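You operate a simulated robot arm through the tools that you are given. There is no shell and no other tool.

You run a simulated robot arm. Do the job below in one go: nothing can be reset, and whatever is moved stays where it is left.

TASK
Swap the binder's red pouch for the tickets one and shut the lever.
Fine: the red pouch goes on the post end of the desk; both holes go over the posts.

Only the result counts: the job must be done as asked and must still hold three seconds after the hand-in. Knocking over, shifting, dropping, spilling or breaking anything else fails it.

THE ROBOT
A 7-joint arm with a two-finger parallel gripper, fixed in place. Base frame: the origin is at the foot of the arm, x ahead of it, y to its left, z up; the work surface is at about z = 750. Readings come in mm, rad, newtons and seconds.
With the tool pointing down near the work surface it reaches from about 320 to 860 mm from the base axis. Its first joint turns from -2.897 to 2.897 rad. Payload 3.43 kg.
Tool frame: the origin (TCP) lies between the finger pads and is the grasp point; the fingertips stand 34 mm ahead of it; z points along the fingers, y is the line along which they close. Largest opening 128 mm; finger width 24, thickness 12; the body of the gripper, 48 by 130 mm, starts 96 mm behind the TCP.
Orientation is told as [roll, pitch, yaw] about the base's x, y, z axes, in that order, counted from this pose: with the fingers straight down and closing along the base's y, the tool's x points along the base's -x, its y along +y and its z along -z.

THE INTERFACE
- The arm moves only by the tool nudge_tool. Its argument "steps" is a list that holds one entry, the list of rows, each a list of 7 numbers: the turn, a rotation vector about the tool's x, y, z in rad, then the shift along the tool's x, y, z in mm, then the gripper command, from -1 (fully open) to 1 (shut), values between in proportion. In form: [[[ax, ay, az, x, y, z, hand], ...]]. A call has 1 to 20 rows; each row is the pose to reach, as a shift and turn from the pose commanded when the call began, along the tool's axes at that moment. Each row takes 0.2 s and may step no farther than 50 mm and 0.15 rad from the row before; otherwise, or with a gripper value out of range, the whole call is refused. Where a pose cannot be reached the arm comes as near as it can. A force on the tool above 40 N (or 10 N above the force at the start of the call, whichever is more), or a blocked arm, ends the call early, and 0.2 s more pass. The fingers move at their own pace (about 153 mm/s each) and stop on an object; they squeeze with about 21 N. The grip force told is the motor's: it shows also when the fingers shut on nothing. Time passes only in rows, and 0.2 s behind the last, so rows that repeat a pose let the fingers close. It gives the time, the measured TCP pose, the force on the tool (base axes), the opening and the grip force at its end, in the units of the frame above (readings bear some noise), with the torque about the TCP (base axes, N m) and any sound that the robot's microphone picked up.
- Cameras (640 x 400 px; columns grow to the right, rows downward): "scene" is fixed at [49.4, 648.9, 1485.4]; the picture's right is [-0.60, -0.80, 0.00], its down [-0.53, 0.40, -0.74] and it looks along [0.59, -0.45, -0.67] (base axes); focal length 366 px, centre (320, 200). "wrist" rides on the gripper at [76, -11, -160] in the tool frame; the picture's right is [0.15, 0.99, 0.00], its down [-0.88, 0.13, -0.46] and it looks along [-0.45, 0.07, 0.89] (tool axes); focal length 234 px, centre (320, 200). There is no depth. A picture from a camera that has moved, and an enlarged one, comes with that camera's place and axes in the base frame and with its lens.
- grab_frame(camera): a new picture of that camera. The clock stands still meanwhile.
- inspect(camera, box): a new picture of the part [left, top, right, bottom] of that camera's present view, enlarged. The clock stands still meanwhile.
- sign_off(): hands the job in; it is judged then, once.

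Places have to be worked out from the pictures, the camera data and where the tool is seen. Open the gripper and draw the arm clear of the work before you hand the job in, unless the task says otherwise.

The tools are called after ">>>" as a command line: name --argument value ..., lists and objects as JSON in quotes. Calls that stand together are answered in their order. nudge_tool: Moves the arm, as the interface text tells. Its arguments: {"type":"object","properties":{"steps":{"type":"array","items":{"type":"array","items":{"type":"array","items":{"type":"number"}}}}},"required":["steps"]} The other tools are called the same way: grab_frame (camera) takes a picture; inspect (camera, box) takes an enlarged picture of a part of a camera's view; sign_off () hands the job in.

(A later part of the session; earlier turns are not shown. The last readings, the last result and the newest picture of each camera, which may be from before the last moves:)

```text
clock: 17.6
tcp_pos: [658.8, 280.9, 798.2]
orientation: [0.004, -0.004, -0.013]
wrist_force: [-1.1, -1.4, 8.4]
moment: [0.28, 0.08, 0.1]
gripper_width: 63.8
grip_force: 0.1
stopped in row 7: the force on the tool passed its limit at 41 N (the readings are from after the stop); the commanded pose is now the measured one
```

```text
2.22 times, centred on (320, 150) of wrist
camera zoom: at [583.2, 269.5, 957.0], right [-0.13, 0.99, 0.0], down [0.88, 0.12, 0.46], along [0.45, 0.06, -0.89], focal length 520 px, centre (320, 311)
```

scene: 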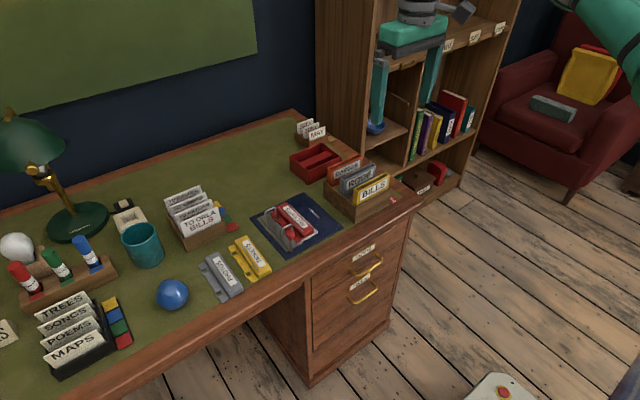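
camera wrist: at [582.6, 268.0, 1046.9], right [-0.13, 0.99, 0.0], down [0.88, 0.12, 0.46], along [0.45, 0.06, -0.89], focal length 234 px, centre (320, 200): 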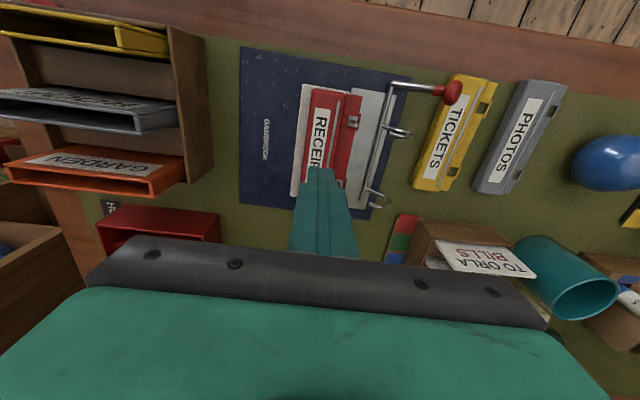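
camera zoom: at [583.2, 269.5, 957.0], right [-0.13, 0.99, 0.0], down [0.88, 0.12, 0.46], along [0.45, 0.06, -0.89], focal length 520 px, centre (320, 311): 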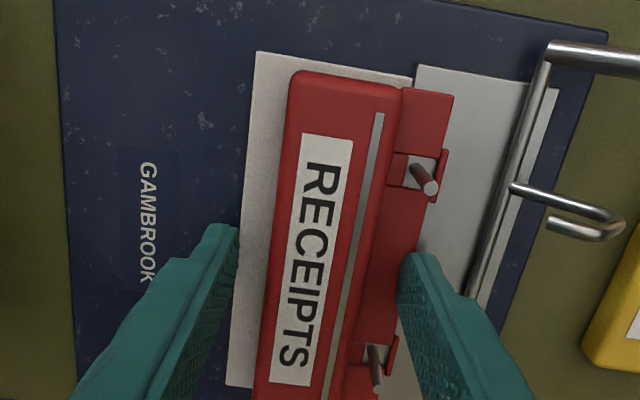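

The +y fingertip touched the flap/plate at about TCP z 797, so the tips are already near the bottom (z≈763). I bring the fingers in to 46 mm so they stand just beside the body, re-centre by 1 mm, and probe down gently.

>>> nudge_tool --steps '[[[0.003, 0.003, 0, 0, -1.2, -2, 0], [0.003, 0.003, 0, 0, -1.2, -2, 0.28], [0.003, 0.003, 0, 0, -1.2, -1, 0.28], [0.003, 0.003, 0, 0, -1.2, 0, 0.28], [0.003, 0.003, 0, 0, -1.2, 1, 0.28]]]'

>>> inspect --camera "wrist" --box '[250, 100, 390, 220]'

>>> inspect --camera "scene" --box '[265, 190, 335, 240]'

```text
clock: 18.8
tcp_pos: [657.4, 280.3, 797.8]
orientation: [0.002, -0.001, -0.012]
wrist_force: [-3.0, -1.2, 17.9]
moment: [0.47, 0.11, 0.1]
gripper_width: 45.3
grip_force: 0.1
```

```text
3.33 times, centred on (320, 160) of wrist
camera zoom: at [583.2, 268.6, 957.2], right [-0.13, 0.99, 0.0], down [0.88, 0.12, 0.46], along [0.45, 0.06, -0.89], focal length 781 px, centre (320, 333)
```

zoom: 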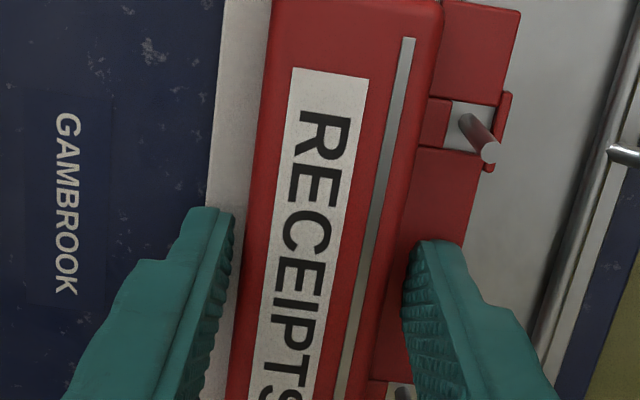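

```text
8.00 times, centred on (300, 215) of scene
camera zoom: at [49.4, 648.9, 1485.4], right [-0.6, -0.8, 0.0], down [-0.53, 0.4, -0.74], along [0.59, -0.45, -0.67], focal length 2932 px, centre (480, 80)
```

zoom: 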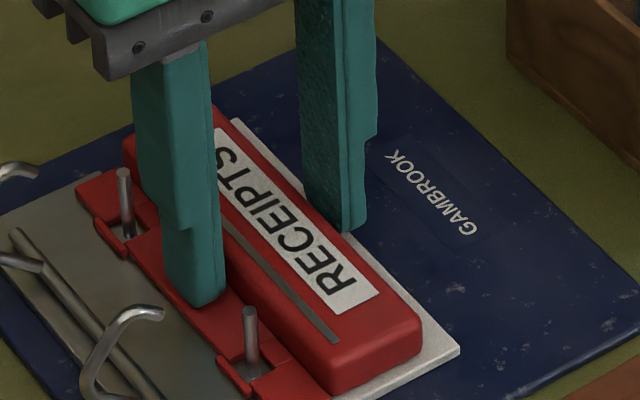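

The +y tip is resting on the flap at 18 N, as deep as it can go. I close hard here, let it settle, then lift just a few millimetres and check for slipping.

>>> nudge_tool --steps '[[[0, 0, 0, 0, -0.5, -0.5, 0.28], [0, 0, 0, 0, -0.5, -0.5, 1], [0, 0, 0, 0, -0.5, -0.5, 1], [0, 0, 0, 0, -0.5, -0.5, 1], [0, 0, 0, 0, -0.5, -0.5, 1]]]'

>>> nudge_tool --steps '[[[0, 0, 0, 0, 0, -1.5, 1], [0, 0, 0, 0, 0, -3, 1], [0, 0, 0, 0, 0, -4.5, 1], [0, 0, 0, 0, 0, -6, 1]]]'

>>> inspect --camera "wrist" --box '[220, 60, 420, 240]'

>>> inspect --camera "scene" --box '[265, 190, 335, 240]'

```text
clock: 20.0
tcp_pos: [657.2, 280.0, 798.6]
orientation: [0.002, -0.002, -0.013]
wrist_force: [5.6, 5.4, 32.4]
moment: [0.56, -0.2, -0.13]
gripper_width: 37.2
grip_force: 20.8
```

```text
clock: 21.0
tcp_pos: [657.7, 278.1, 802.4]
orientation: [-0.001, 0.004, -0.014]
wrist_force: [0.2, -0.3, -0.7]
moment: [0.02, 0.01, 0.0]
gripper_width: 37.3
grip_force: 20.8
```

```text
2.22 times, centred on (320, 150) of wrist
camera zoom: at [582.9, 267.7, 961.0], right [-0.13, 0.99, 0.0], down [0.88, 0.12, 0.45], along [0.45, 0.06, -0.89], focal length 520 px, centre (320, 311)
```

zoom: 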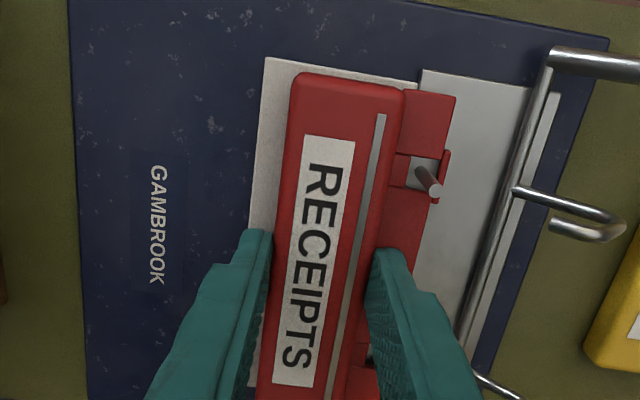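

```text
8.00 times, centred on (300, 215) of scene
camera zoom: at [49.4, 648.9, 1485.4], right [-0.6, -0.8, 0.0], down [-0.53, 0.4, -0.74], along [0.59, -0.45, -0.67], focal length 2932 px, centre (480, 80)
```

zoom: 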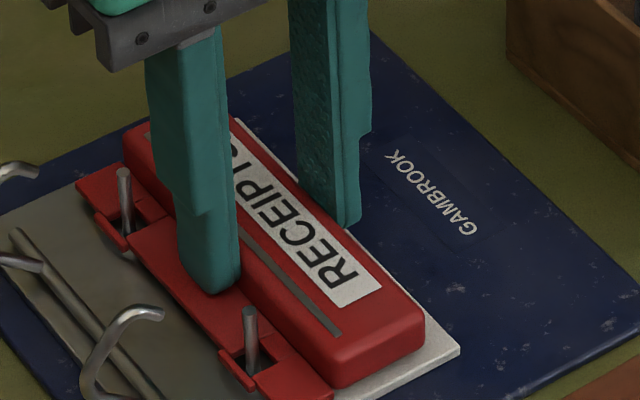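

Still gripped at 37.3 mm with no reaction force. I raise 8 mm more, slowly, to see whether the pouch comes along.

>>> nudge_tool --steps '[[[0, 0, 0, 0, 0, -2, 1], [0, 0, 0, 0, 0, -4, 1], [0, 0, 0, 0, 0, -6, 1], [0, 0, 0, 0, 0, -8, 1]]]'

>>> inspect --camera "scene" --box '[265, 190, 335, 240]'

>>> inspect --camera "wrist" --box '[220, 60, 420, 240]'

```text
clock: 22.0
tcp_pos: [658.4, 278.2, 810.2]
orientation: [-0.002, 0.0, -0.014]
wrist_force: [0.9, -0.4, -0.3]
moment: [-0.02, 0.01, -0.03]
gripper_width: 37.5
grip_force: 21.3
```

```text
8.00 times, centred on (300, 215) of scene
camera zoom: at [49.4, 648.9, 1485.4], right [-0.6, -0.8, 0.0], down [-0.53, 0.4, -0.74], along [0.59, -0.45, -0.67], focal length 2932 px, centre (480, 80)
```

zoom: 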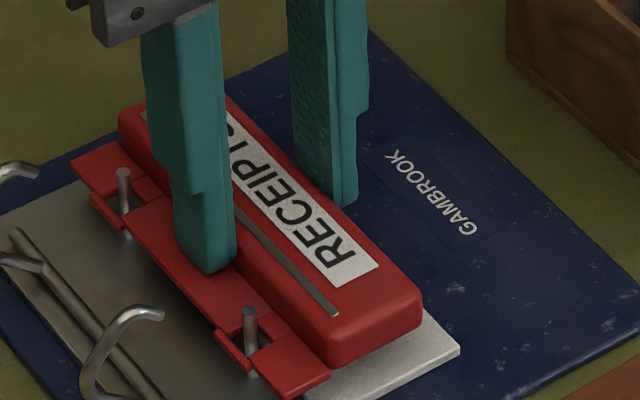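

```text
2.22 times, centred on (320, 150) of wrist
camera zoom: at [583.3, 267.8, 970.3], right [-0.13, 0.99, 0.0], down [0.88, 0.12, 0.45], along [0.45, 0.06, -0.89], focal length 520 px, centre (320, 311)
```

zoom: 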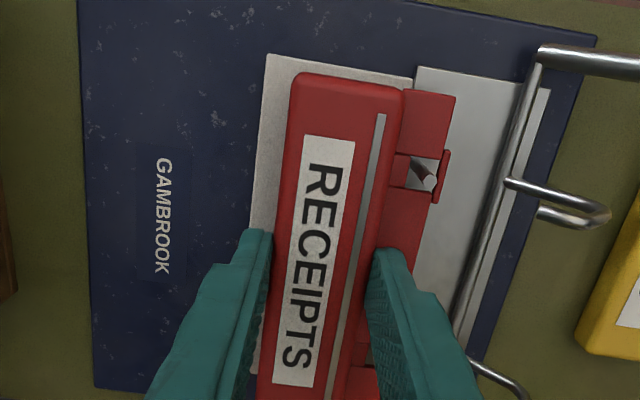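

It is lifting cleanly with the grip. This image (body corner at (297, 72), hole at u 408–440, v 155–188) becomes my reference for gripping the tickets pouch. I continue up off the posts.

>>> nudge_tool --steps '[[[0, 0, 0, 0, 0, -5, 1], [0, 0, 0, 0, 0, -10, 1], [0, 0, 0, 0, 0, -16, 1], [0, 0, 0, 0, 0, -23, 1], [0, 0, 0, 0, 0, -31, 1], [0, 0, 0, 0, 0, -40, 1], [0, 0, 0, 0, 0, -50, 1]]]'

>>> grab_frame --camera "scene"

>>> grab_frame --camera "wrist"

```text
clock: 23.6
tcp_pos: [659.0, 278.9, 860.6]
orientation: [0.0, 0.002, -0.014]
wrist_force: [0.9, -0.4, -0.4]
moment: [0.0, -0.02, 0.01]
gripper_width: 37.3
grip_force: 21.2
```

```text
taken
```

scene: 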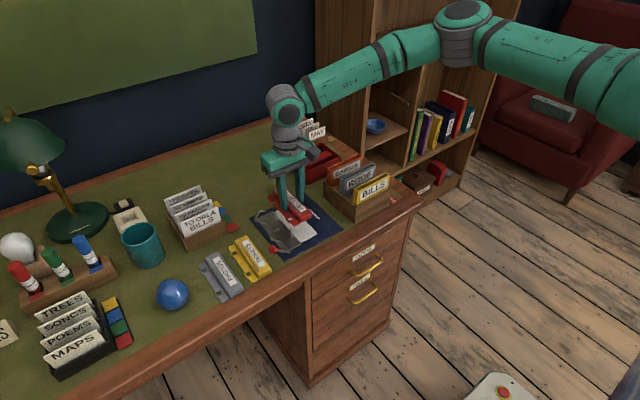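

```text
taken
camera wrist: at [584.0, 268.6, 1020.0], right [-0.13, 0.99, 0.0], down [0.88, 0.12, 0.45], along [0.45, 0.06, -0.89], focal length 234 px, centre (320, 200)
```

wrist: 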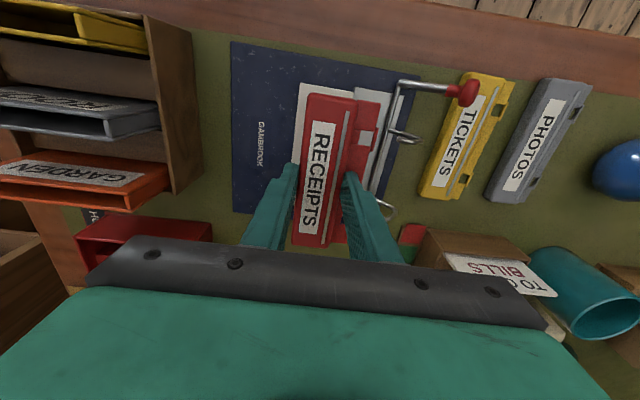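

The red pouch is free of the posts. I'll put it down just behind the binder beside the HOME/ABROAD post tray, centred near (797, 220) and turned 90° so it fits within reach. First I move there high and rotate.

>>> nudge_tool --steps '[[[0, 0, 0, 0, 0, -20, 1], [0, 0, 0.1, -35, -14, -25, 1], [0, 0, 0.24, -70, -28, -25, 1], [0, 0, 0.38, -105, -43, -25, 1], [0, 0, 0.52, -138.8, -57, -25, 1], [0, 0, 0.66, -138.8, -57, -25, 1], [0, 0, 0.8, -138.8, -57, -25, 1], [0, 0, 0.94, -138.8, -57, -25, 1], [0, 0, 1.08, -138.8, -57, -25, 1], [0, 0, 1.22, -138.8, -57, -25, 1], [0, 0, 1.36, -138.8, -57, -25, 1], [0, 0, 1.48, -138.8, -57, -25, 1], [0, 0, 1.556, -138.8, -57, -25, 1]]]'

>>> grab_frame --camera "scene"

>>> grab_frame --camera "wrist"

```text
clock: 26.4
tcp_pos: [796.0, 220.1, 884.3]
orientation: [-0.001, -0.001, -1.573]
wrist_force: [0.2, -0.5, -1.2]
moment: [0.0, -0.01, 0.02]
gripper_width: 37.3
grip_force: 21.0
```

```text
taken
```

scene: 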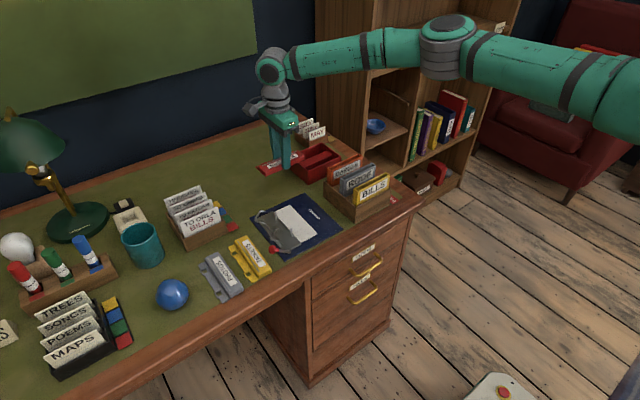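

```text
taken
camera wrist: at [786.7, 295.5, 1044.8], right [0.99, 0.15, 0.0], down [0.13, -0.88, 0.46], along [0.07, -0.45, -0.89], focal length 234 px, centre (320, 200)
```

wrist: 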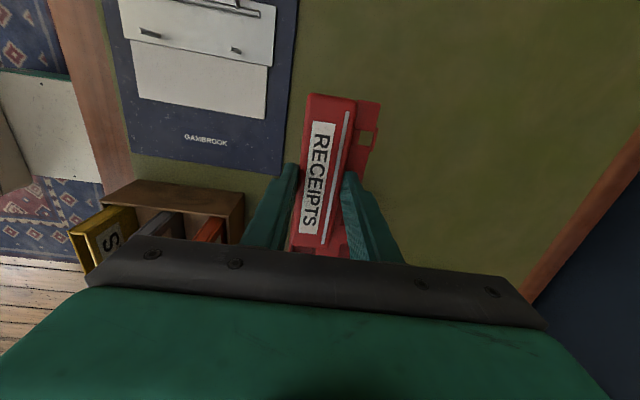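

Let me check the clearance between the pouch's −y end and the red tray.

>>> inspect --camera "scene" --box '[240, 110, 370, 210]'

>>> inspect --camera "wrist" --box '[230, 60, 430, 260]'

```text
4.00 times, centred on (305, 160) of scene
camera zoom: at [49.4, 648.9, 1485.4], right [-0.6, -0.8, 0.0], down [-0.53, 0.4, -0.74], along [0.59, -0.45, -0.67], focal length 1466 px, centre (380, 360)
```

zoom: 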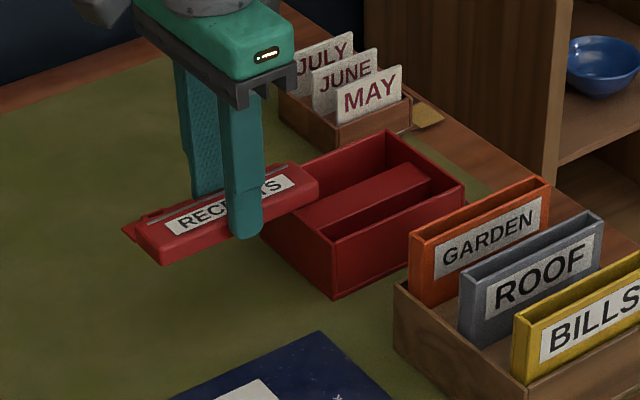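

```text
2.00 times, centred on (330, 160) of wrist
camera zoom: at [786.7, 295.5, 1044.8], right [0.99, 0.15, 0.0], down [0.13, -0.88, 0.46], along [0.07, -0.45, -0.89], focal length 468 px, centre (300, 280)
```

zoom: 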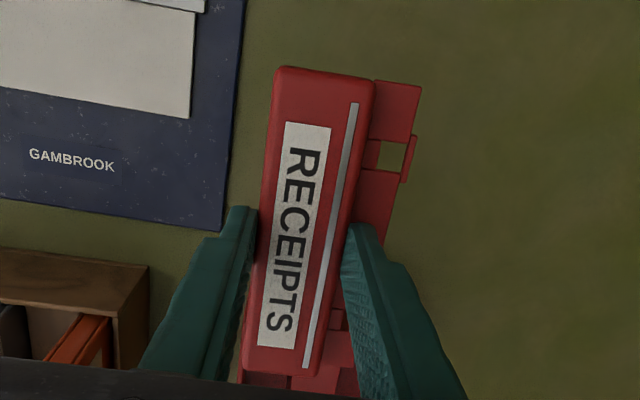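

The tray's +y side is at y≈146 and the pouch end would land at y≈153, which is a little tight. I shift 12 mm toward +y and lower toward the desk.

>>> nudge_tool --steps '[[[0, 0, 0, 12, 0, 10, 1], [0, 0, 0, 12, 0, 40, 1], [0, 0, 0, 12, 0, 65, 1], [0, 0, 0, 12, 0, 80, 1], [0, 0, 0, 12, 0, 86, 1]]]'

>>> inspect --camera "scene" --box '[240, 110, 370, 210]'

```text
clock: 27.6
tcp_pos: [796.6, 233.6, 798.9]
orientation: [-0.002, -0.001, -1.57]
wrist_force: [-0.5, 0.7, -0.9]
moment: [0.02, 0.01, 0.0]
gripper_width: 37.4
grip_force: 21.0
```

```text
4.00 times, centred on (305, 160) of scene
camera zoom: at [49.4, 648.9, 1485.4], right [-0.6, -0.8, 0.0], down [-0.53, 0.4, -0.74], along [0.59, -0.45, -0.67], focal length 1466 px, centre (380, 360)
```

zoom: 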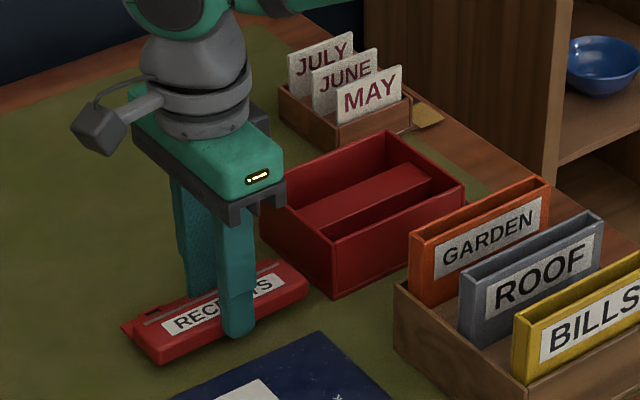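

Clear of both the tray and the binder. I lower the last millimetres until I feel the desk.

>>> nudge_tool --steps '[[[0, 0, 0, 0, 0, 2, 1], [0, 0, 0, 0, 0, 4, 1], [0, 0, 0, 0, 0, 6, 1]]]'

>>> inspect --camera "scene" --box '[260, 160, 325, 210]'

```text
clock: 28.4
tcp_pos: [797.6, 232.5, 793.1]
orientation: [-0.002, 0.0, -1.57]
wrist_force: [-0.3, 0.3, -0.9]
moment: [-0.03, 0.01, -0.01]
gripper_width: 37.3
grip_force: 21.1
```

```text
8.00 times, centred on (292, 185) of scene
camera zoom: at [49.4, 648.9, 1485.4], right [-0.6, -0.8, 0.0], down [-0.53, 0.4, -0.74], along [0.59, -0.45, -0.67], focal length 2932 px, centre (540, 320)
```

zoom: 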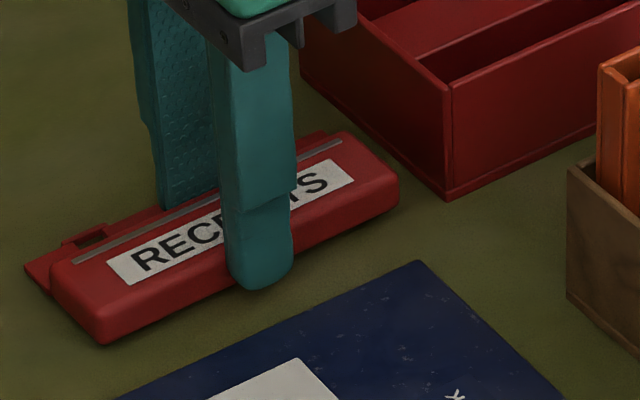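

>>> nudge_tool --steps '[[[0, 0, 0, 0, 0, 1, 1], [0, 0, 0, 0, 0, 2, 1], [0, 0, 0, 0, 0, 3, 1]]]'

```text
clock: 29.2
tcp_pos: [795.7, 231.5, 789.9]
orientation: [-0.001, 0.002, -1.57]
wrist_force: [0.1, -0.8, -0.7]
moment: [0.01, 0.0, -0.02]
gripper_width: 37.3
grip_force: 20.9
```

No contact yet at z≈790, so I keep going down in 1 mm steps.

>>> nudge_tool --steps '[[[0, 0, 0, 0, 0, 1, 1], [0, 0, 0, 0, 0, 2, 1], [0, 0, 0, 0, 0, 3, 1], [0, 0, 0, 0, 0, 3, 1]]]'

>>> inspect --camera "scene" --box '[260, 160, 325, 210]'

```text
clock: 30.2
tcp_pos: [795.2, 230.4, 787.5]
orientation: [-0.002, 0.001, -1.57]
wrist_force: [0.0, 0.8, 6.7]
moment: [0.49, -0.15, 0.02]
gripper_width: 37.3
grip_force: 20.5
```

```text
8.00 times, centred on (292, 185) of scene
camera zoom: at [49.4, 648.9, 1485.4], right [-0.6, -0.8, 0.0], down [-0.53, 0.4, -0.74], along [0.59, -0.45, -0.67], focal length 2932 px, centre (540, 320)
```

zoom: 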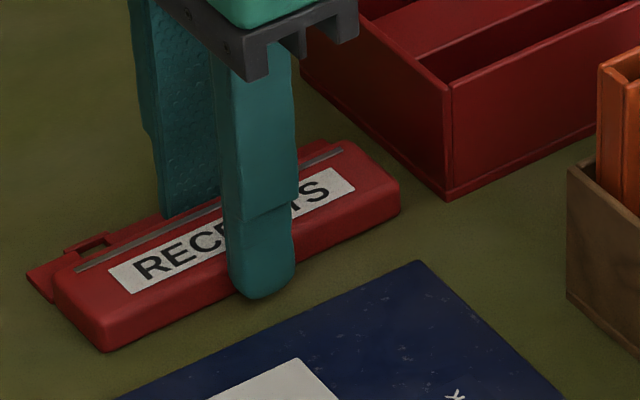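

Desk contact is felt at z≈787.5. One more millimetre, then I release and rise.

>>> nudge_tool --steps '[[[0, 0, 0, 0, 0, 0.7, 1], [0, 0, 0, 0, 0, 0.7, 0.3], [0, 0, 0, 0, 0, 0.7, 0], [0, 0, 0, 0, 0, -5, 0], [0, 0, 0, 0, 0, -20, 0], [0, 0, 0, 0, 0, -50, 0], [0, 0, 0, 0, 0, -90, 0], [0, 0, 0, 0, 0, -130, 0]]]'

>>> grab_frame --camera "wrist"

>>> inspect --camera "scene" --box '[220, 130, 350, 260]'

```text
clock: 32.0
tcp_pos: [798.1, 231.0, 915.8]
orientation: [-0.003, 0.001, -1.572]
wrist_force: [0.6, 0.0, 0.0]
moment: [-0.01, 0.02, 0.04]
gripper_width: 64.3
grip_force: 0.0
```

```text
taken
camera wrist: at [788.5, 307.0, 1075.9], right [0.99, 0.15, 0.0], down [0.13, -0.88, 0.46], along [0.07, -0.45, -0.89], focal length 234 px, centre (320, 200)
```

wrist: 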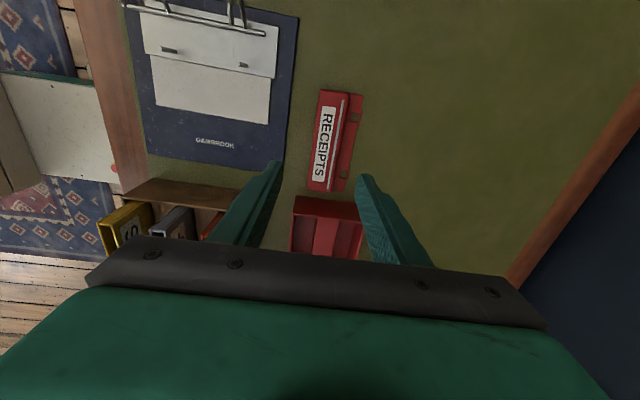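

```text
3.08 times, centred on (285, 195) of scene
camera zoom: at [49.4, 648.9, 1485.4], right [-0.6, -0.8, 0.0], down [-0.53, 0.4, -0.74], along [0.59, -0.45, -0.67], focal length 1128 px, centre (428, 215)
```

zoom: 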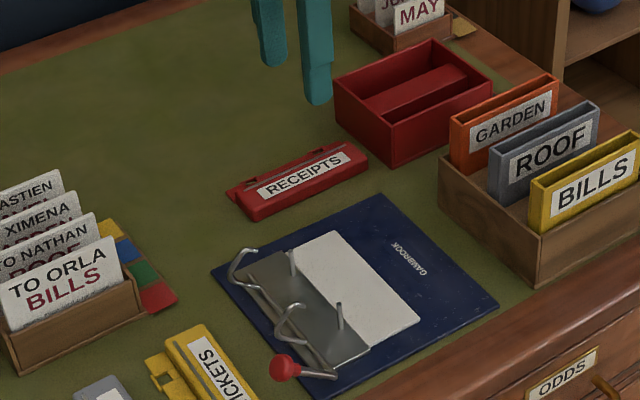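

The red pouch lies beside the post tray, and the binder shows its bare posts. Next I go over the tickets pouch, turning the tool back to yaw 0 for a measuring view.

>>> nudge_tool --steps '[[[0, 0, -0.1, 16, -15, -5, 0], [0, 0, -0.24, 33, -31, -10, 0], [0, 0, -0.38, 50, -47, -15, 0], [0, 0, -0.52, 67, -63, -15, 0], [0, 0, -0.66, 84, -79, -15, 0], [0, 0, -0.8, 101, -95, -15, 0], [0, 0, -0.94, 118, -111, -15, 0], [0, 0, -1.08, 135, -127, -15, 0], [0, 0, -1.22, 152, -143, -15, 0], [0, 0, -1.36, 169, -159, -15, 0], [0, 0, -1.48, 184, -173, -15, 0], [0, 0, -1.571, 194, -183, -15, 0]]]'

>>> grab_frame --camera "wrist"

>>> inspect --camera "wrist" --box '[220, 80, 440, 220]'

>>> inspect --camera "scene" --box '[190, 190, 320, 290]'

```text
clock: 34.6
tcp_pos: [611.8, 425.7, 931.8]
orientation: [0.0, 0.002, 0.003]
wrist_force: [-0.7, -0.2, -1.3]
moment: [-0.03, -0.01, 0.01]
gripper_width: 63.8
grip_force: 0.0
```

```text
taken
camera wrist: at [538.0, 414.1, 1091.9], right [-0.15, 0.99, 0.0], down [0.88, 0.13, 0.45], along [0.45, 0.07, -0.89], focal length 234 px, centre (320, 200)
```

wrist: 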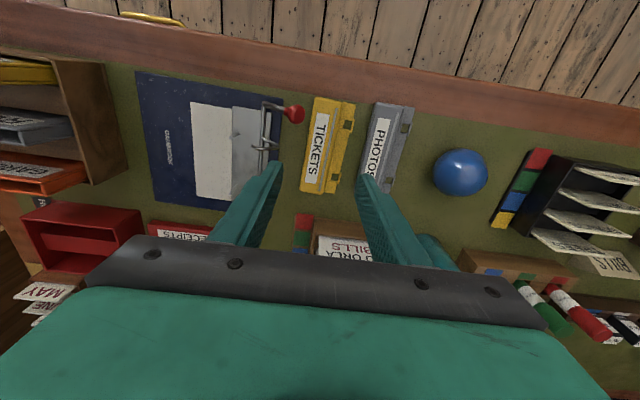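

```text
2.86 times, centred on (330, 150) of wrist
camera zoom: at [538.0, 414.1, 1091.9], right [-0.15, 0.99, 0.0], down [0.88, 0.13, 0.45], along [0.45, 0.07, -0.89], focal length 669 px, centre (291, 343)
```

zoom: 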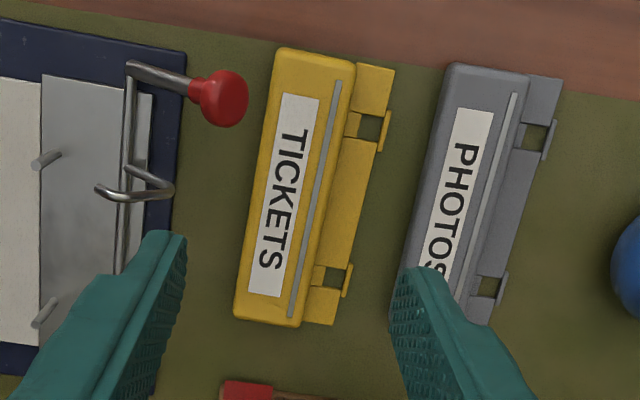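

```text
4.00 times, centred on (255, 240) of scene
camera zoom: at [49.4, 648.9, 1485.4], right [-0.6, -0.8, 0.0], down [-0.53, 0.4, -0.74], along [0.59, -0.45, -0.67], focal length 1466 px, centre (580, 40)
```

zoom: 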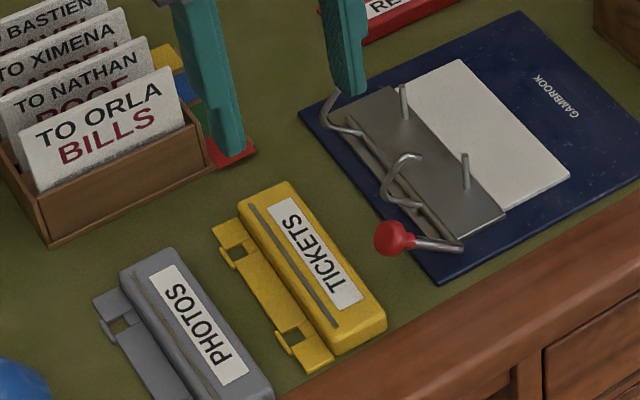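

The tickets body spans (558, 413–445) to (693, 407–441), so its centre is (625.7, 426.4) with yaw about −0.039. The knob's outer edge at y≈402 leaves about 8 mm to it. I hover above the centre with matching yaw and verify.

>>> nudge_tool --steps '[[[0, 0, 0.02, -7, 0.4, 30, 0], [0, 0, 0.041, -13.9, 0.7, 60, 0], [0, 0, 0.041, -13.9, 0.7, 90, 0], [0, 0, 0.041, -13.9, 0.7, 111, 0]]]'

>>> inspect --camera "wrist" --box '[220, 60, 420, 240]'

>>> inspect --camera "scene" --box '[190, 190, 320, 290]'

```text
clock: 35.6
tcp_pos: [626.4, 427.3, 821.9]
orientation: [0.001, 0.002, -0.04]
wrist_force: [0.4, 0.4, -0.4]
moment: [0.02, -0.02, -0.01]
gripper_width: 64.1
grip_force: 0.0
```

```text
2.22 times, centred on (320, 150) of wrist
camera zoom: at [551.6, 418.3, 980.4], right [-0.11, 0.99, 0.0], down [0.89, 0.09, 0.45], along [0.45, 0.05, -0.89], focal length 520 px, centre (320, 311)
```

zoom: 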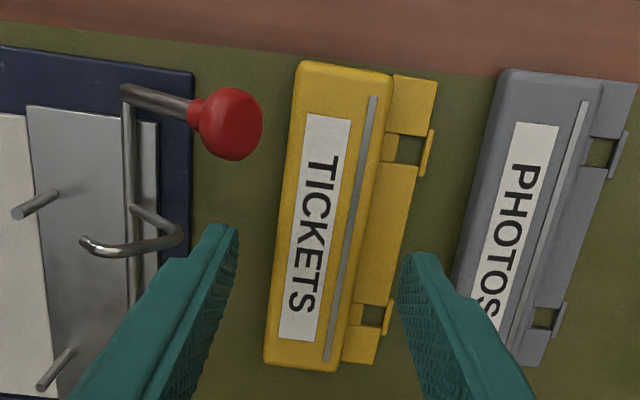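

```text
4.00 times, centred on (255, 240) of scene
camera zoom: at [49.4, 648.9, 1485.4], right [-0.6, -0.8, 0.0], down [-0.53, 0.4, -0.74], along [0.59, -0.45, -0.67], focal length 1466 px, centre (580, 40)
```

zoom: 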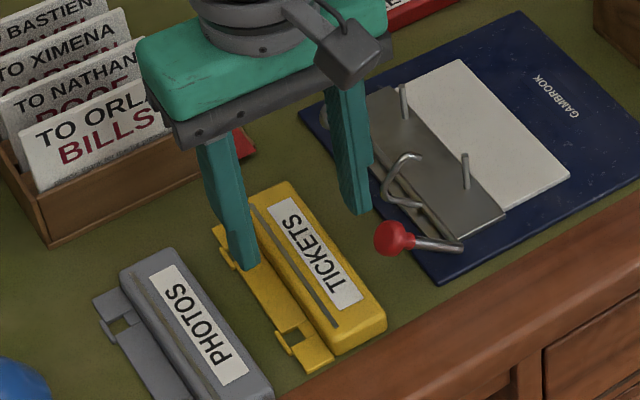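

Alignment is within about 1 mm; I correct +0.6 mm in y and −1.6 mm in x. I descend beside the body to just above the flap.

>>> nudge_tool --steps '[[[0, 0, 0, 1.6, 0.6, 5, 0.15], [0, 0, 0, 1.6, 0.6, 15, 0.15], [0, 0, 0, 1.6, 0.6, 25, 0.15], [0, 0, 0, 1.6, 0.6, 31, 0.15], [0, 0, 0, 1.6, 0.6, 31, 0.15]]]'

>>> inspect --camera "wrist" --box '[220, 60, 420, 240]'

>>> inspect --camera "scene" --box '[210, 220, 290, 280]'

```text
clock: 36.8
tcp_pos: [625.8, 428.4, 789.6]
orientation: [-0.001, 0.001, -0.041]
wrist_force: [-0.4, 0.0, -0.1]
moment: [0.02, 0.05, 0.0]
gripper_width: 54.6
grip_force: 0.1
```

```text
2.22 times, centred on (320, 150) of wrist
camera zoom: at [550.3, 418.9, 949.4], right [-0.11, 0.99, 0.0], down [0.89, 0.1, 0.45], along [0.45, 0.05, -0.89], focal length 520 px, centre (320, 311)
```

zoom: 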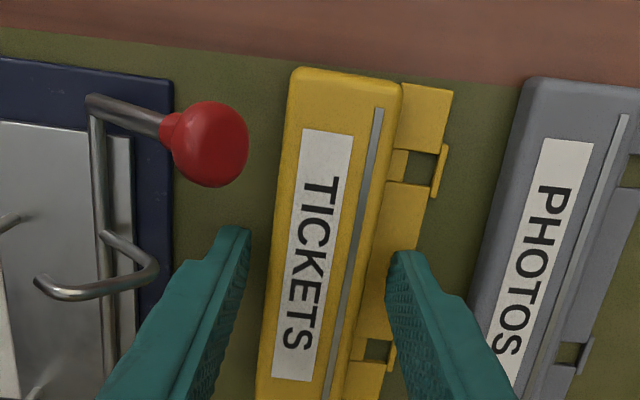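

```text
6.67 times, centred on (250, 250) of scene
camera zoom: at [49.4, 648.9, 1485.4], right [-0.6, -0.8, 0.0], down [-0.53, 0.4, -0.74], along [0.59, -0.45, -0.67], focal length 2443 px, centre (787, -133)
```

zoom: 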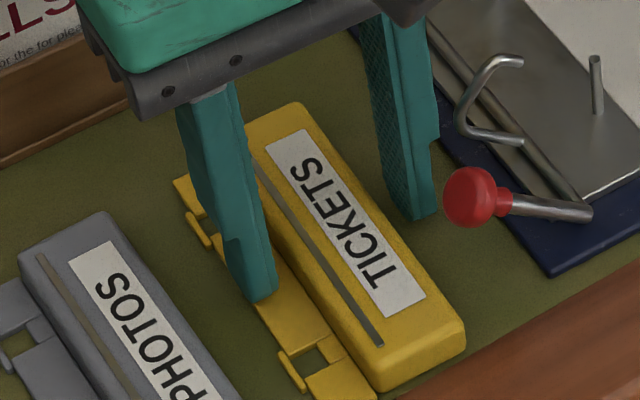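

This matches the reference view within 3–5 px, and I need to shift about 1.7 mm toward −x. I go down until I touch the flap.

>>> nudge_tool --steps '[[[0, 0, 0, 1.7, -0.5, 0, 0.2], [0, 0, 0, 1.7, -0.5, 1, 0.28], [0, 0, 0, 1.7, -0.5, 2, 0.28], [0, 0, 0, 1.7, -0.5, 2, 0.28]]]'

```text
clock: 37.8
tcp_pos: [623.3, 427.6, 788.6]
orientation: [0.001, 0.002, -0.042]
wrist_force: [-0.9, -0.7, 1.1]
moment: [0.05, -0.03, -0.01]
gripper_width: 45.9
grip_force: 0.0
```

Almost in contact (1 N). I go one more millimetre down, then close firmly.

>>> nudge_tool --steps '[[[0, 0, 0, 0, 0, 0.6, 0.28], [0, 0, 0, 0, 0, 1.2, 0.28], [0, 0, 0, 0, 0, 1.2, 1], [0, 0, 0, 0, 0, 1.2, 1], [0, 0, 0, 0, 0, 1.2, 1], [0, 0, 0, 0, 0, 1.2, 1]]]'

>>> inspect --camera "wrist" --box '[220, 60, 420, 240]'

```text
clock: 39.2
tcp_pos: [623.2, 427.1, 787.8]
orientation: [0.002, 0.001, -0.04]
wrist_force: [0.6, 6.7, 16.5]
moment: [0.38, 0.0, -0.03]
gripper_width: 37.4
grip_force: 21.1
```

```text
2.22 times, centred on (320, 150) of wrist
camera zoom: at [548.9, 418.4, 947.4], right [-0.11, 0.99, 0.0], down [0.89, 0.09, 0.46], along [0.45, 0.05, -0.89], focal length 520 px, centre (320, 311)
```

zoom: 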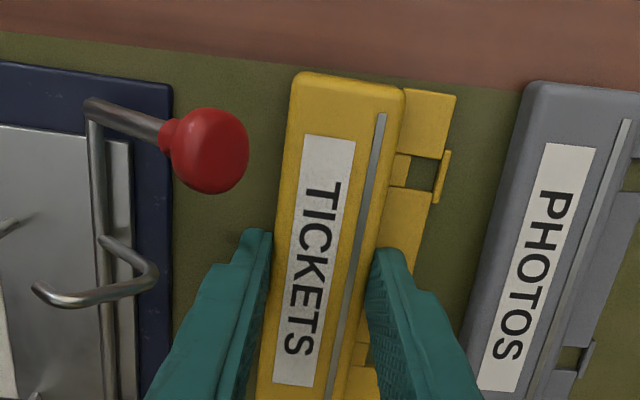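

The grip image matches the red reference within about 1 px. I lift slowly, edging 3 mm toward +y so the pouch clears the knob.

>>> nudge_tool --steps '[[[0, 0, 0, 0, 0, -1.5, 1], [0, 0, 0, 0, 0, -3, 1], [0, 0, 0, 0, 0.5, -5, 1], [0, 0, 0, 0, 1.5, -7, 1], [0, 0, 0, 0, 3, -10, 1], [0, 0, 0, 0, 3, -14, 1]]]'

>>> inspect --camera "scene" --box '[210, 210, 310, 280]'

>>> inspect --camera "wrist" --box '[220, 60, 420, 240]'

```text
clock: 40.6
tcp_pos: [622.6, 429.8, 800.8]
orientation: [-0.001, 0.003, -0.04]
wrist_force: [0.1, 0.8, -0.2]
moment: [0.01, -0.01, -0.02]
gripper_width: 37.0
grip_force: 20.3
```

```text
5.71 times, centred on (260, 245) of scene
camera zoom: at [49.4, 648.9, 1485.4], right [-0.6, -0.8, 0.0], down [-0.53, 0.4, -0.74], along [0.59, -0.45, -0.67], focal length 2094 px, centre (663, -57)
```

zoom: 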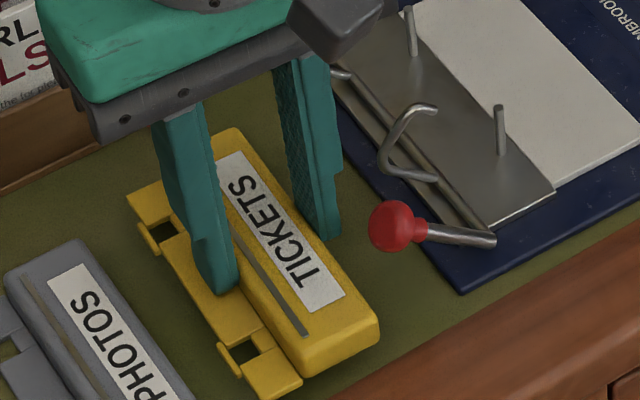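

```text
2.22 times, centred on (320, 150) of wrist
camera zoom: at [549.3, 420.7, 960.3], right [-0.11, 0.99, 0.0], down [0.89, 0.1, 0.45], along [0.45, 0.05, -0.89], focal length 520 px, centre (320, 311)
```

zoom: 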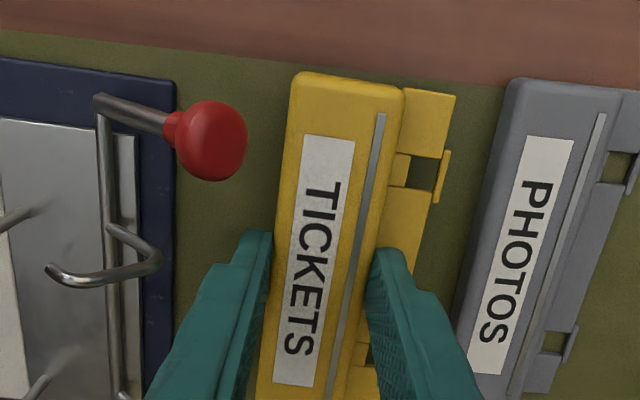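

It's lifting well. I raise it to z≈896, carry it over the binder to the reference position with matching yaw, and stop above the posts to check alignment.

>>> nudge_tool --steps '[[[0, 0, 0, 0, 0, -15, 1], [0, 0, 0, 0, 0, -35, 1], [0, 0, 0, 0, 0, -60, 1], [0, 0, 0, 0, 0, -90, 1], [0, 0, -0.01, -10, -37, -95, 1], [0, 0, -0.02, -20, -75, -95, 1], [0, 0, -0.026, -31, -112, -95, 1], [0, 0, -0.026, -41.6, -149.8, -95, 1], [0, 0, -0.026, -41.6, -149.8, -75, 1], [0, 0, -0.026, -41.6, -149.8, -60, 1]]]'

>>> inspect --camera "wrist" --box '[220, 60, 420, 240]'

>>> inspect --camera "scene" --box '[240, 160, 340, 250]'

```text
clock: 42.8
tcp_pos: [660.1, 276.9, 861.2]
orientation: [0.001, 0.003, -0.015]
wrist_force: [0.5, 0.2, -0.3]
moment: [0.03, -0.01, 0.02]
gripper_width: 37.3
grip_force: 21.1
```

```text
2.22 times, centred on (320, 150) of wrist
camera zoom: at [584.6, 265.8, 1020.6], right [-0.13, 0.99, 0.0], down [0.88, 0.12, 0.45], along [0.45, 0.06, -0.89], focal length 520 px, centre (320, 311)
```

zoom: 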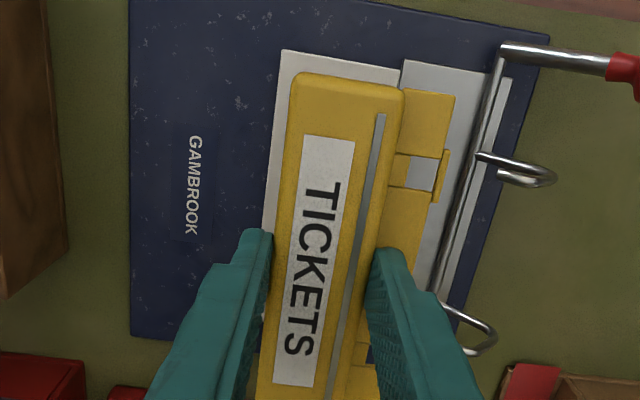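

```text
4.44 times, centred on (290, 205) of scene
camera zoom: at [49.4, 648.9, 1485.4], right [-0.6, -0.8, 0.0], down [-0.53, 0.4, -0.74], along [0.59, -0.45, -0.67], focal length 1629 px, centre (453, 178)
```

zoom: 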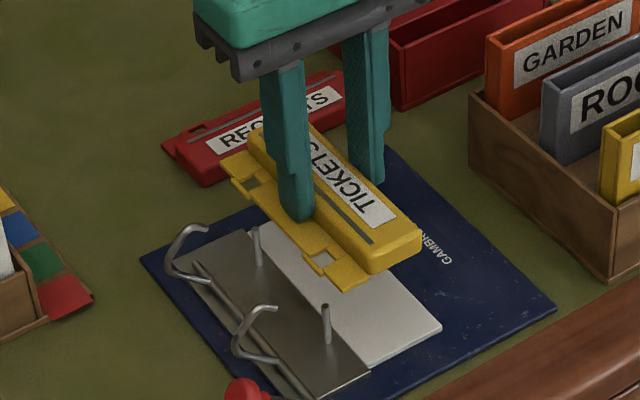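

I grab the full wrist frame to compare with the one taken when the red pouch was held at this same height.

>>> grab_frame --camera "wrist"

>>> inspect --camera "wrist" --box '[300, 60, 400, 130]'

```text
taken
camera wrist: at [584.6, 265.8, 1020.6], right [-0.13, 0.99, 0.0], down [0.88, 0.12, 0.45], along [0.45, 0.06, -0.89], focal length 234 px, centre (320, 200)
```

wrist: 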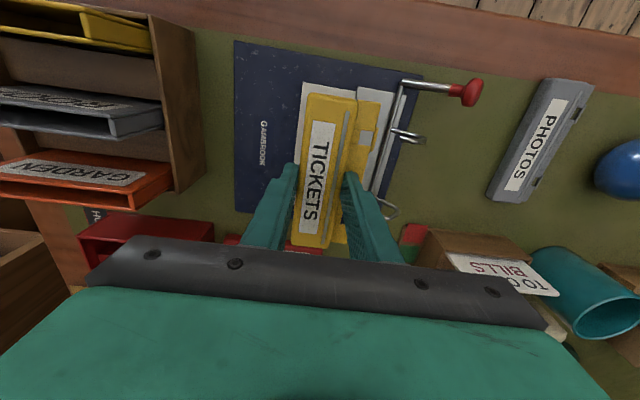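

```text
5.71 times, centred on (350, 95) of wrist
camera zoom: at [584.6, 265.8, 1020.6], right [-0.13, 0.99, 0.0], down [0.88, 0.12, 0.45], along [0.45, 0.06, -0.89], focal length 1338 px, centre (149, 800)
```

zoom: 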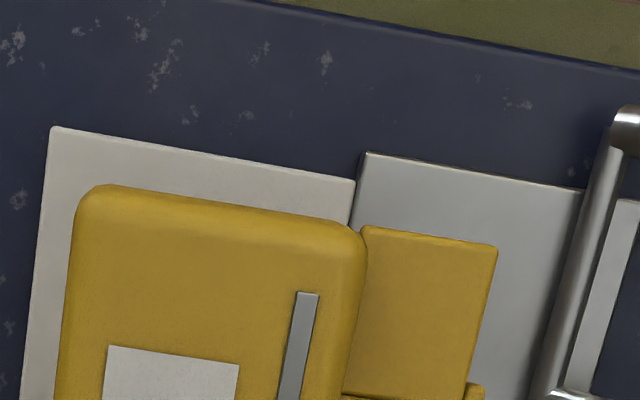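

Scene features sit about 3 px to the right of the red reference frame, so the tool is about 3 mm too far to −y. I shift +3 mm in y, descend to just above the post tips, and look through the holes.

>>> nudge_tool --steps '[[[0, 0, 0, 0, 1.5, 3, 1], [0, 0, 0, 0, 3, 8, 1], [0, 0, 0, 0, 3, 15, 1], [0, 0, 0, 0, 3, 22, 1], [0, 0, 0, 0, 3, 22, 1]]]'

>>> inspect --camera "wrist" --box '[220, 60, 420, 240]'

>>> inspect --camera "scene" --box '[265, 190, 335, 240]'

```text
clock: 44.0
tcp_pos: [660.7, 281.8, 839.4]
orientation: [0.001, 0.002, -0.014]
wrist_force: [0.2, -0.8, -1.4]
moment: [0.02, 0.03, 0.0]
gripper_width: 37.2
grip_force: 20.6
```

```text
2.22 times, centred on (320, 150) of wrist
camera zoom: at [585.1, 270.6, 999.0], right [-0.13, 0.99, 0.0], down [0.88, 0.12, 0.45], along [0.45, 0.06, -0.89], focal length 520 px, centre (320, 311)
```

zoom: 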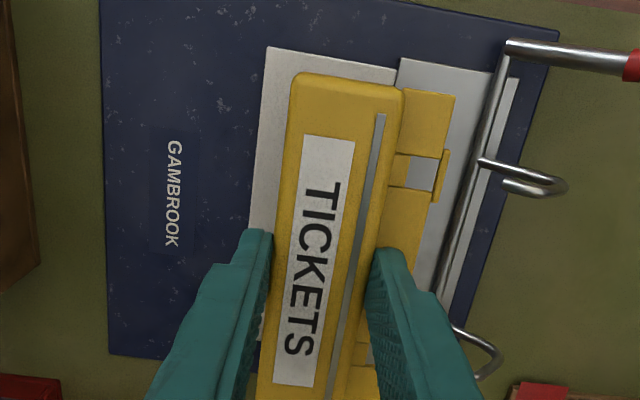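

```text
8.00 times, centred on (300, 215) of scene
camera zoom: at [49.4, 648.9, 1485.4], right [-0.6, -0.8, 0.0], down [-0.53, 0.4, -0.74], along [0.59, -0.45, -0.67], focal length 2932 px, centre (480, 80)
```

zoom: 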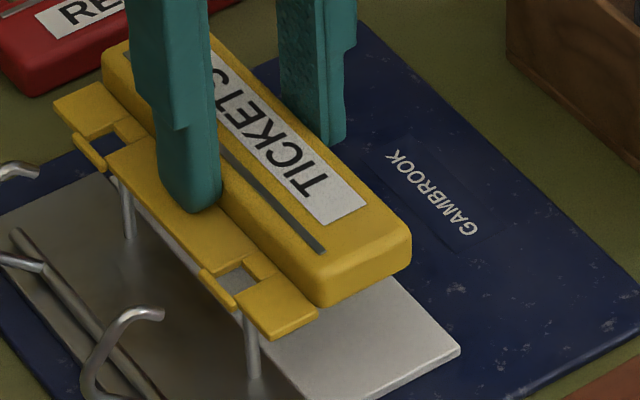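

By triangulating board features in the tool frame, I find the tool is about 2.5 mm too far in +x and +y against the red reference, and the scene view agrees. I correct and lower a little, then look again.

>>> nudge_tool --steps '[[[0, 0, 0, 1, -1.1, 0, 1], [0, 0, 0, 2.1, -2.3, 2, 1], [0, 0, 0, 2.1, -2.3, 5, 1], [0, 0, 0, 2.1, -2.3, 5, 1]]]'

>>> inspect --camera "wrist" --box '[220, 60, 420, 240]'

>>> inspect --camera "wrist" --box '[340, 105, 390, 205]'

>>> inspect --camera "scene" --box '[265, 190, 335, 240]'

```text
clock: 45.0
tcp_pos: [657.7, 279.3, 833.8]
orientation: [0.0, 0.002, -0.013]
wrist_force: [0.3, -0.7, 0.1]
moment: [0.01, 0.01, 0.03]
gripper_width: 37.4
grip_force: 21.1
```

```text
2.22 times, centred on (320, 150) of wrist
camera zoom: at [582.8, 268.2, 993.5], right [-0.13, 0.99, 0.0], down [0.88, 0.12, 0.45], along [0.45, 0.06, -0.89], focal length 520 px, centre (320, 311)
```

zoom: 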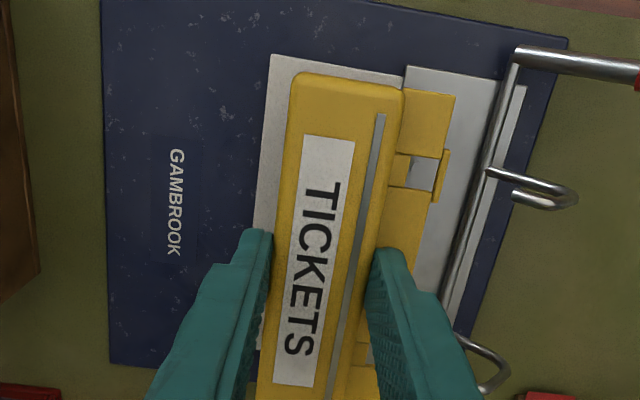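

```text
4.00 times, centred on (365, 155) of wrist
camera zoom: at [582.8, 268.2, 993.5], right [-0.13, 0.99, 0.0], down [0.88, 0.12, 0.45], along [0.45, 0.06, -0.89], focal length 937 px, centre (140, 380)
```

zoom: 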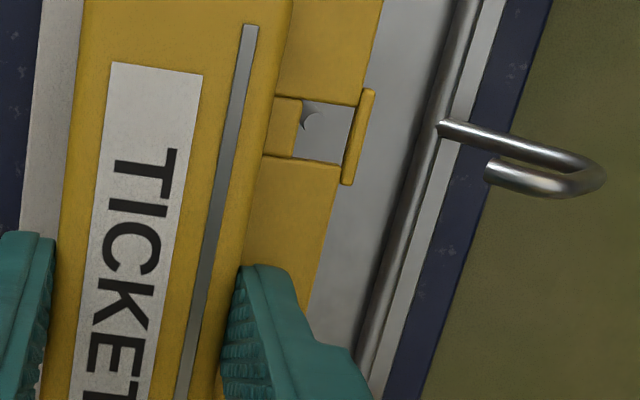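

```text
8.00 times, centred on (300, 215) of scene
camera zoom: at [49.4, 648.9, 1485.4], right [-0.6, -0.8, 0.0], down [-0.53, 0.4, -0.74], along [0.59, -0.45, -0.67], focal length 2932 px, centre (480, 80)
```

zoom: 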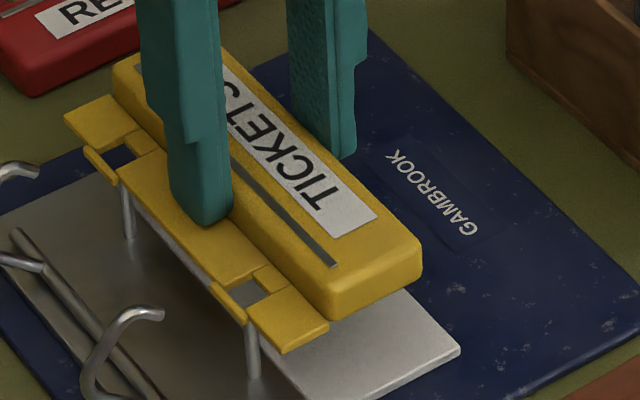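

The near post's tip shows in the hole's upper-left, and the scene view puts the holes about 1 mm too far toward +x/+y. I nudge (−0.8, −1.0) mm and lower 6 mm more.

>>> nudge_tool --steps '[[[0, 0, 0, 0.8, -1, 1, 1], [0, 0, 0, 0.8, -1, 3, 1], [0, 0, 0, 0.8, -1, 6, 1], [0, 0, 0, 0.8, -1, 6, 1]]]'

>>> inspect --camera "wrist" --box '[340, 105, 390, 205]'

>>> inspect --camera "scene" --box '[265, 190, 335, 240]'

```text
clock: 46.0
tcp_pos: [656.2, 278.6, 827.8]
orientation: [0.0, 0.001, -0.014]
wrist_force: [0.3, -0.4, -0.2]
moment: [-0.01, -0.05, 0.0]
gripper_width: 37.6
grip_force: 21.1
```

```text
4.00 times, centred on (365, 155) of wrist
camera zoom: at [581.6, 267.8, 987.4], right [-0.13, 0.99, 0.0], down [0.88, 0.12, 0.45], along [0.45, 0.06, -0.89], focal length 937 px, centre (140, 380)
```

zoom: 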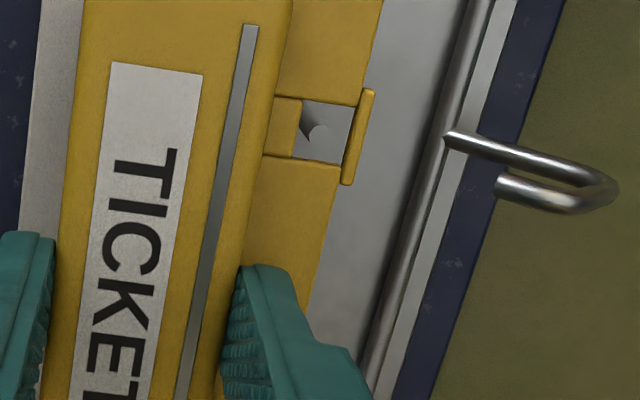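

```text
8.00 times, centred on (300, 215) of scene
camera zoom: at [49.4, 648.9, 1485.4], right [-0.6, -0.8, 0.0], down [-0.53, 0.4, -0.74], along [0.59, -0.45, -0.67], focal length 2932 px, centre (480, 80)
```

zoom: 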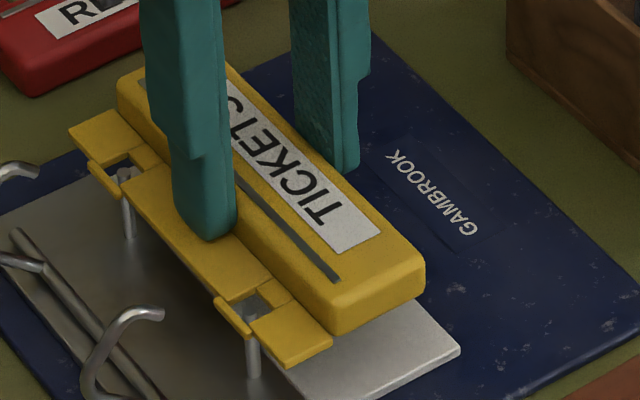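

Both post tips now show inside both holes. I shift another 0.8 mm toward −y and lower 10 mm gently.

>>> nudge_tool --steps '[[[0, 0, 0, 0, -0.8, 1, 1], [0, 0, 0, 0, -0.8, 3, 1], [0, 0, 0, 0, -0.8, 6, 1], [0, 0, 0, 0, -0.8, 10, 1], [0, 0, 0, 0, -0.8, 10, 1]]]'

>>> inspect --camera "wrist" --box '[340, 105, 390, 205]'

>>> inspect --camera "scene" --box '[265, 190, 335, 240]'

```text
clock: 47.2
tcp_pos: [656.4, 278.2, 816.7]
orientation: [0.001, 0.0, -0.014]
wrist_force: [-0.5, 0.2, -1.6]
moment: [-0.01, 0.0, -0.01]
gripper_width: 37.5
grip_force: 21.1
```

```text
4.00 times, centred on (365, 155) of wrist
camera zoom: at [581.5, 266.8, 977.3], right [-0.13, 0.99, 0.0], down [0.88, 0.12, 0.45], along [0.45, 0.06, -0.89], focal length 937 px, centre (140, 380)
```

zoom: 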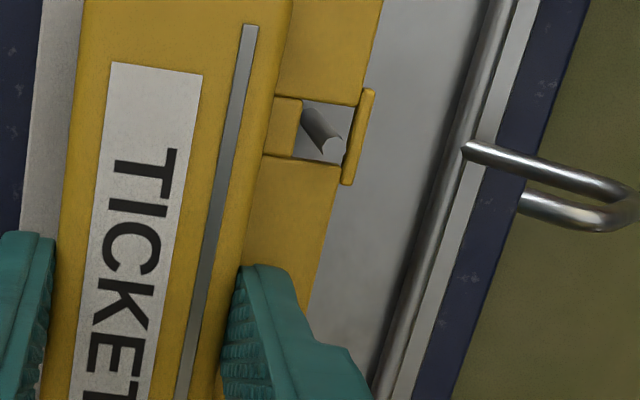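

```text
8.00 times, centred on (300, 215) of scene
camera zoom: at [49.4, 648.9, 1485.4], right [-0.6, -0.8, 0.0], down [-0.53, 0.4, -0.74], along [0.59, -0.45, -0.67], focal length 2932 px, centre (480, 80)
```

zoom: 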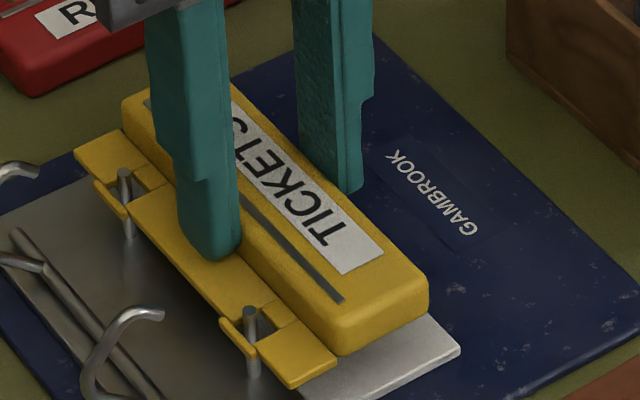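

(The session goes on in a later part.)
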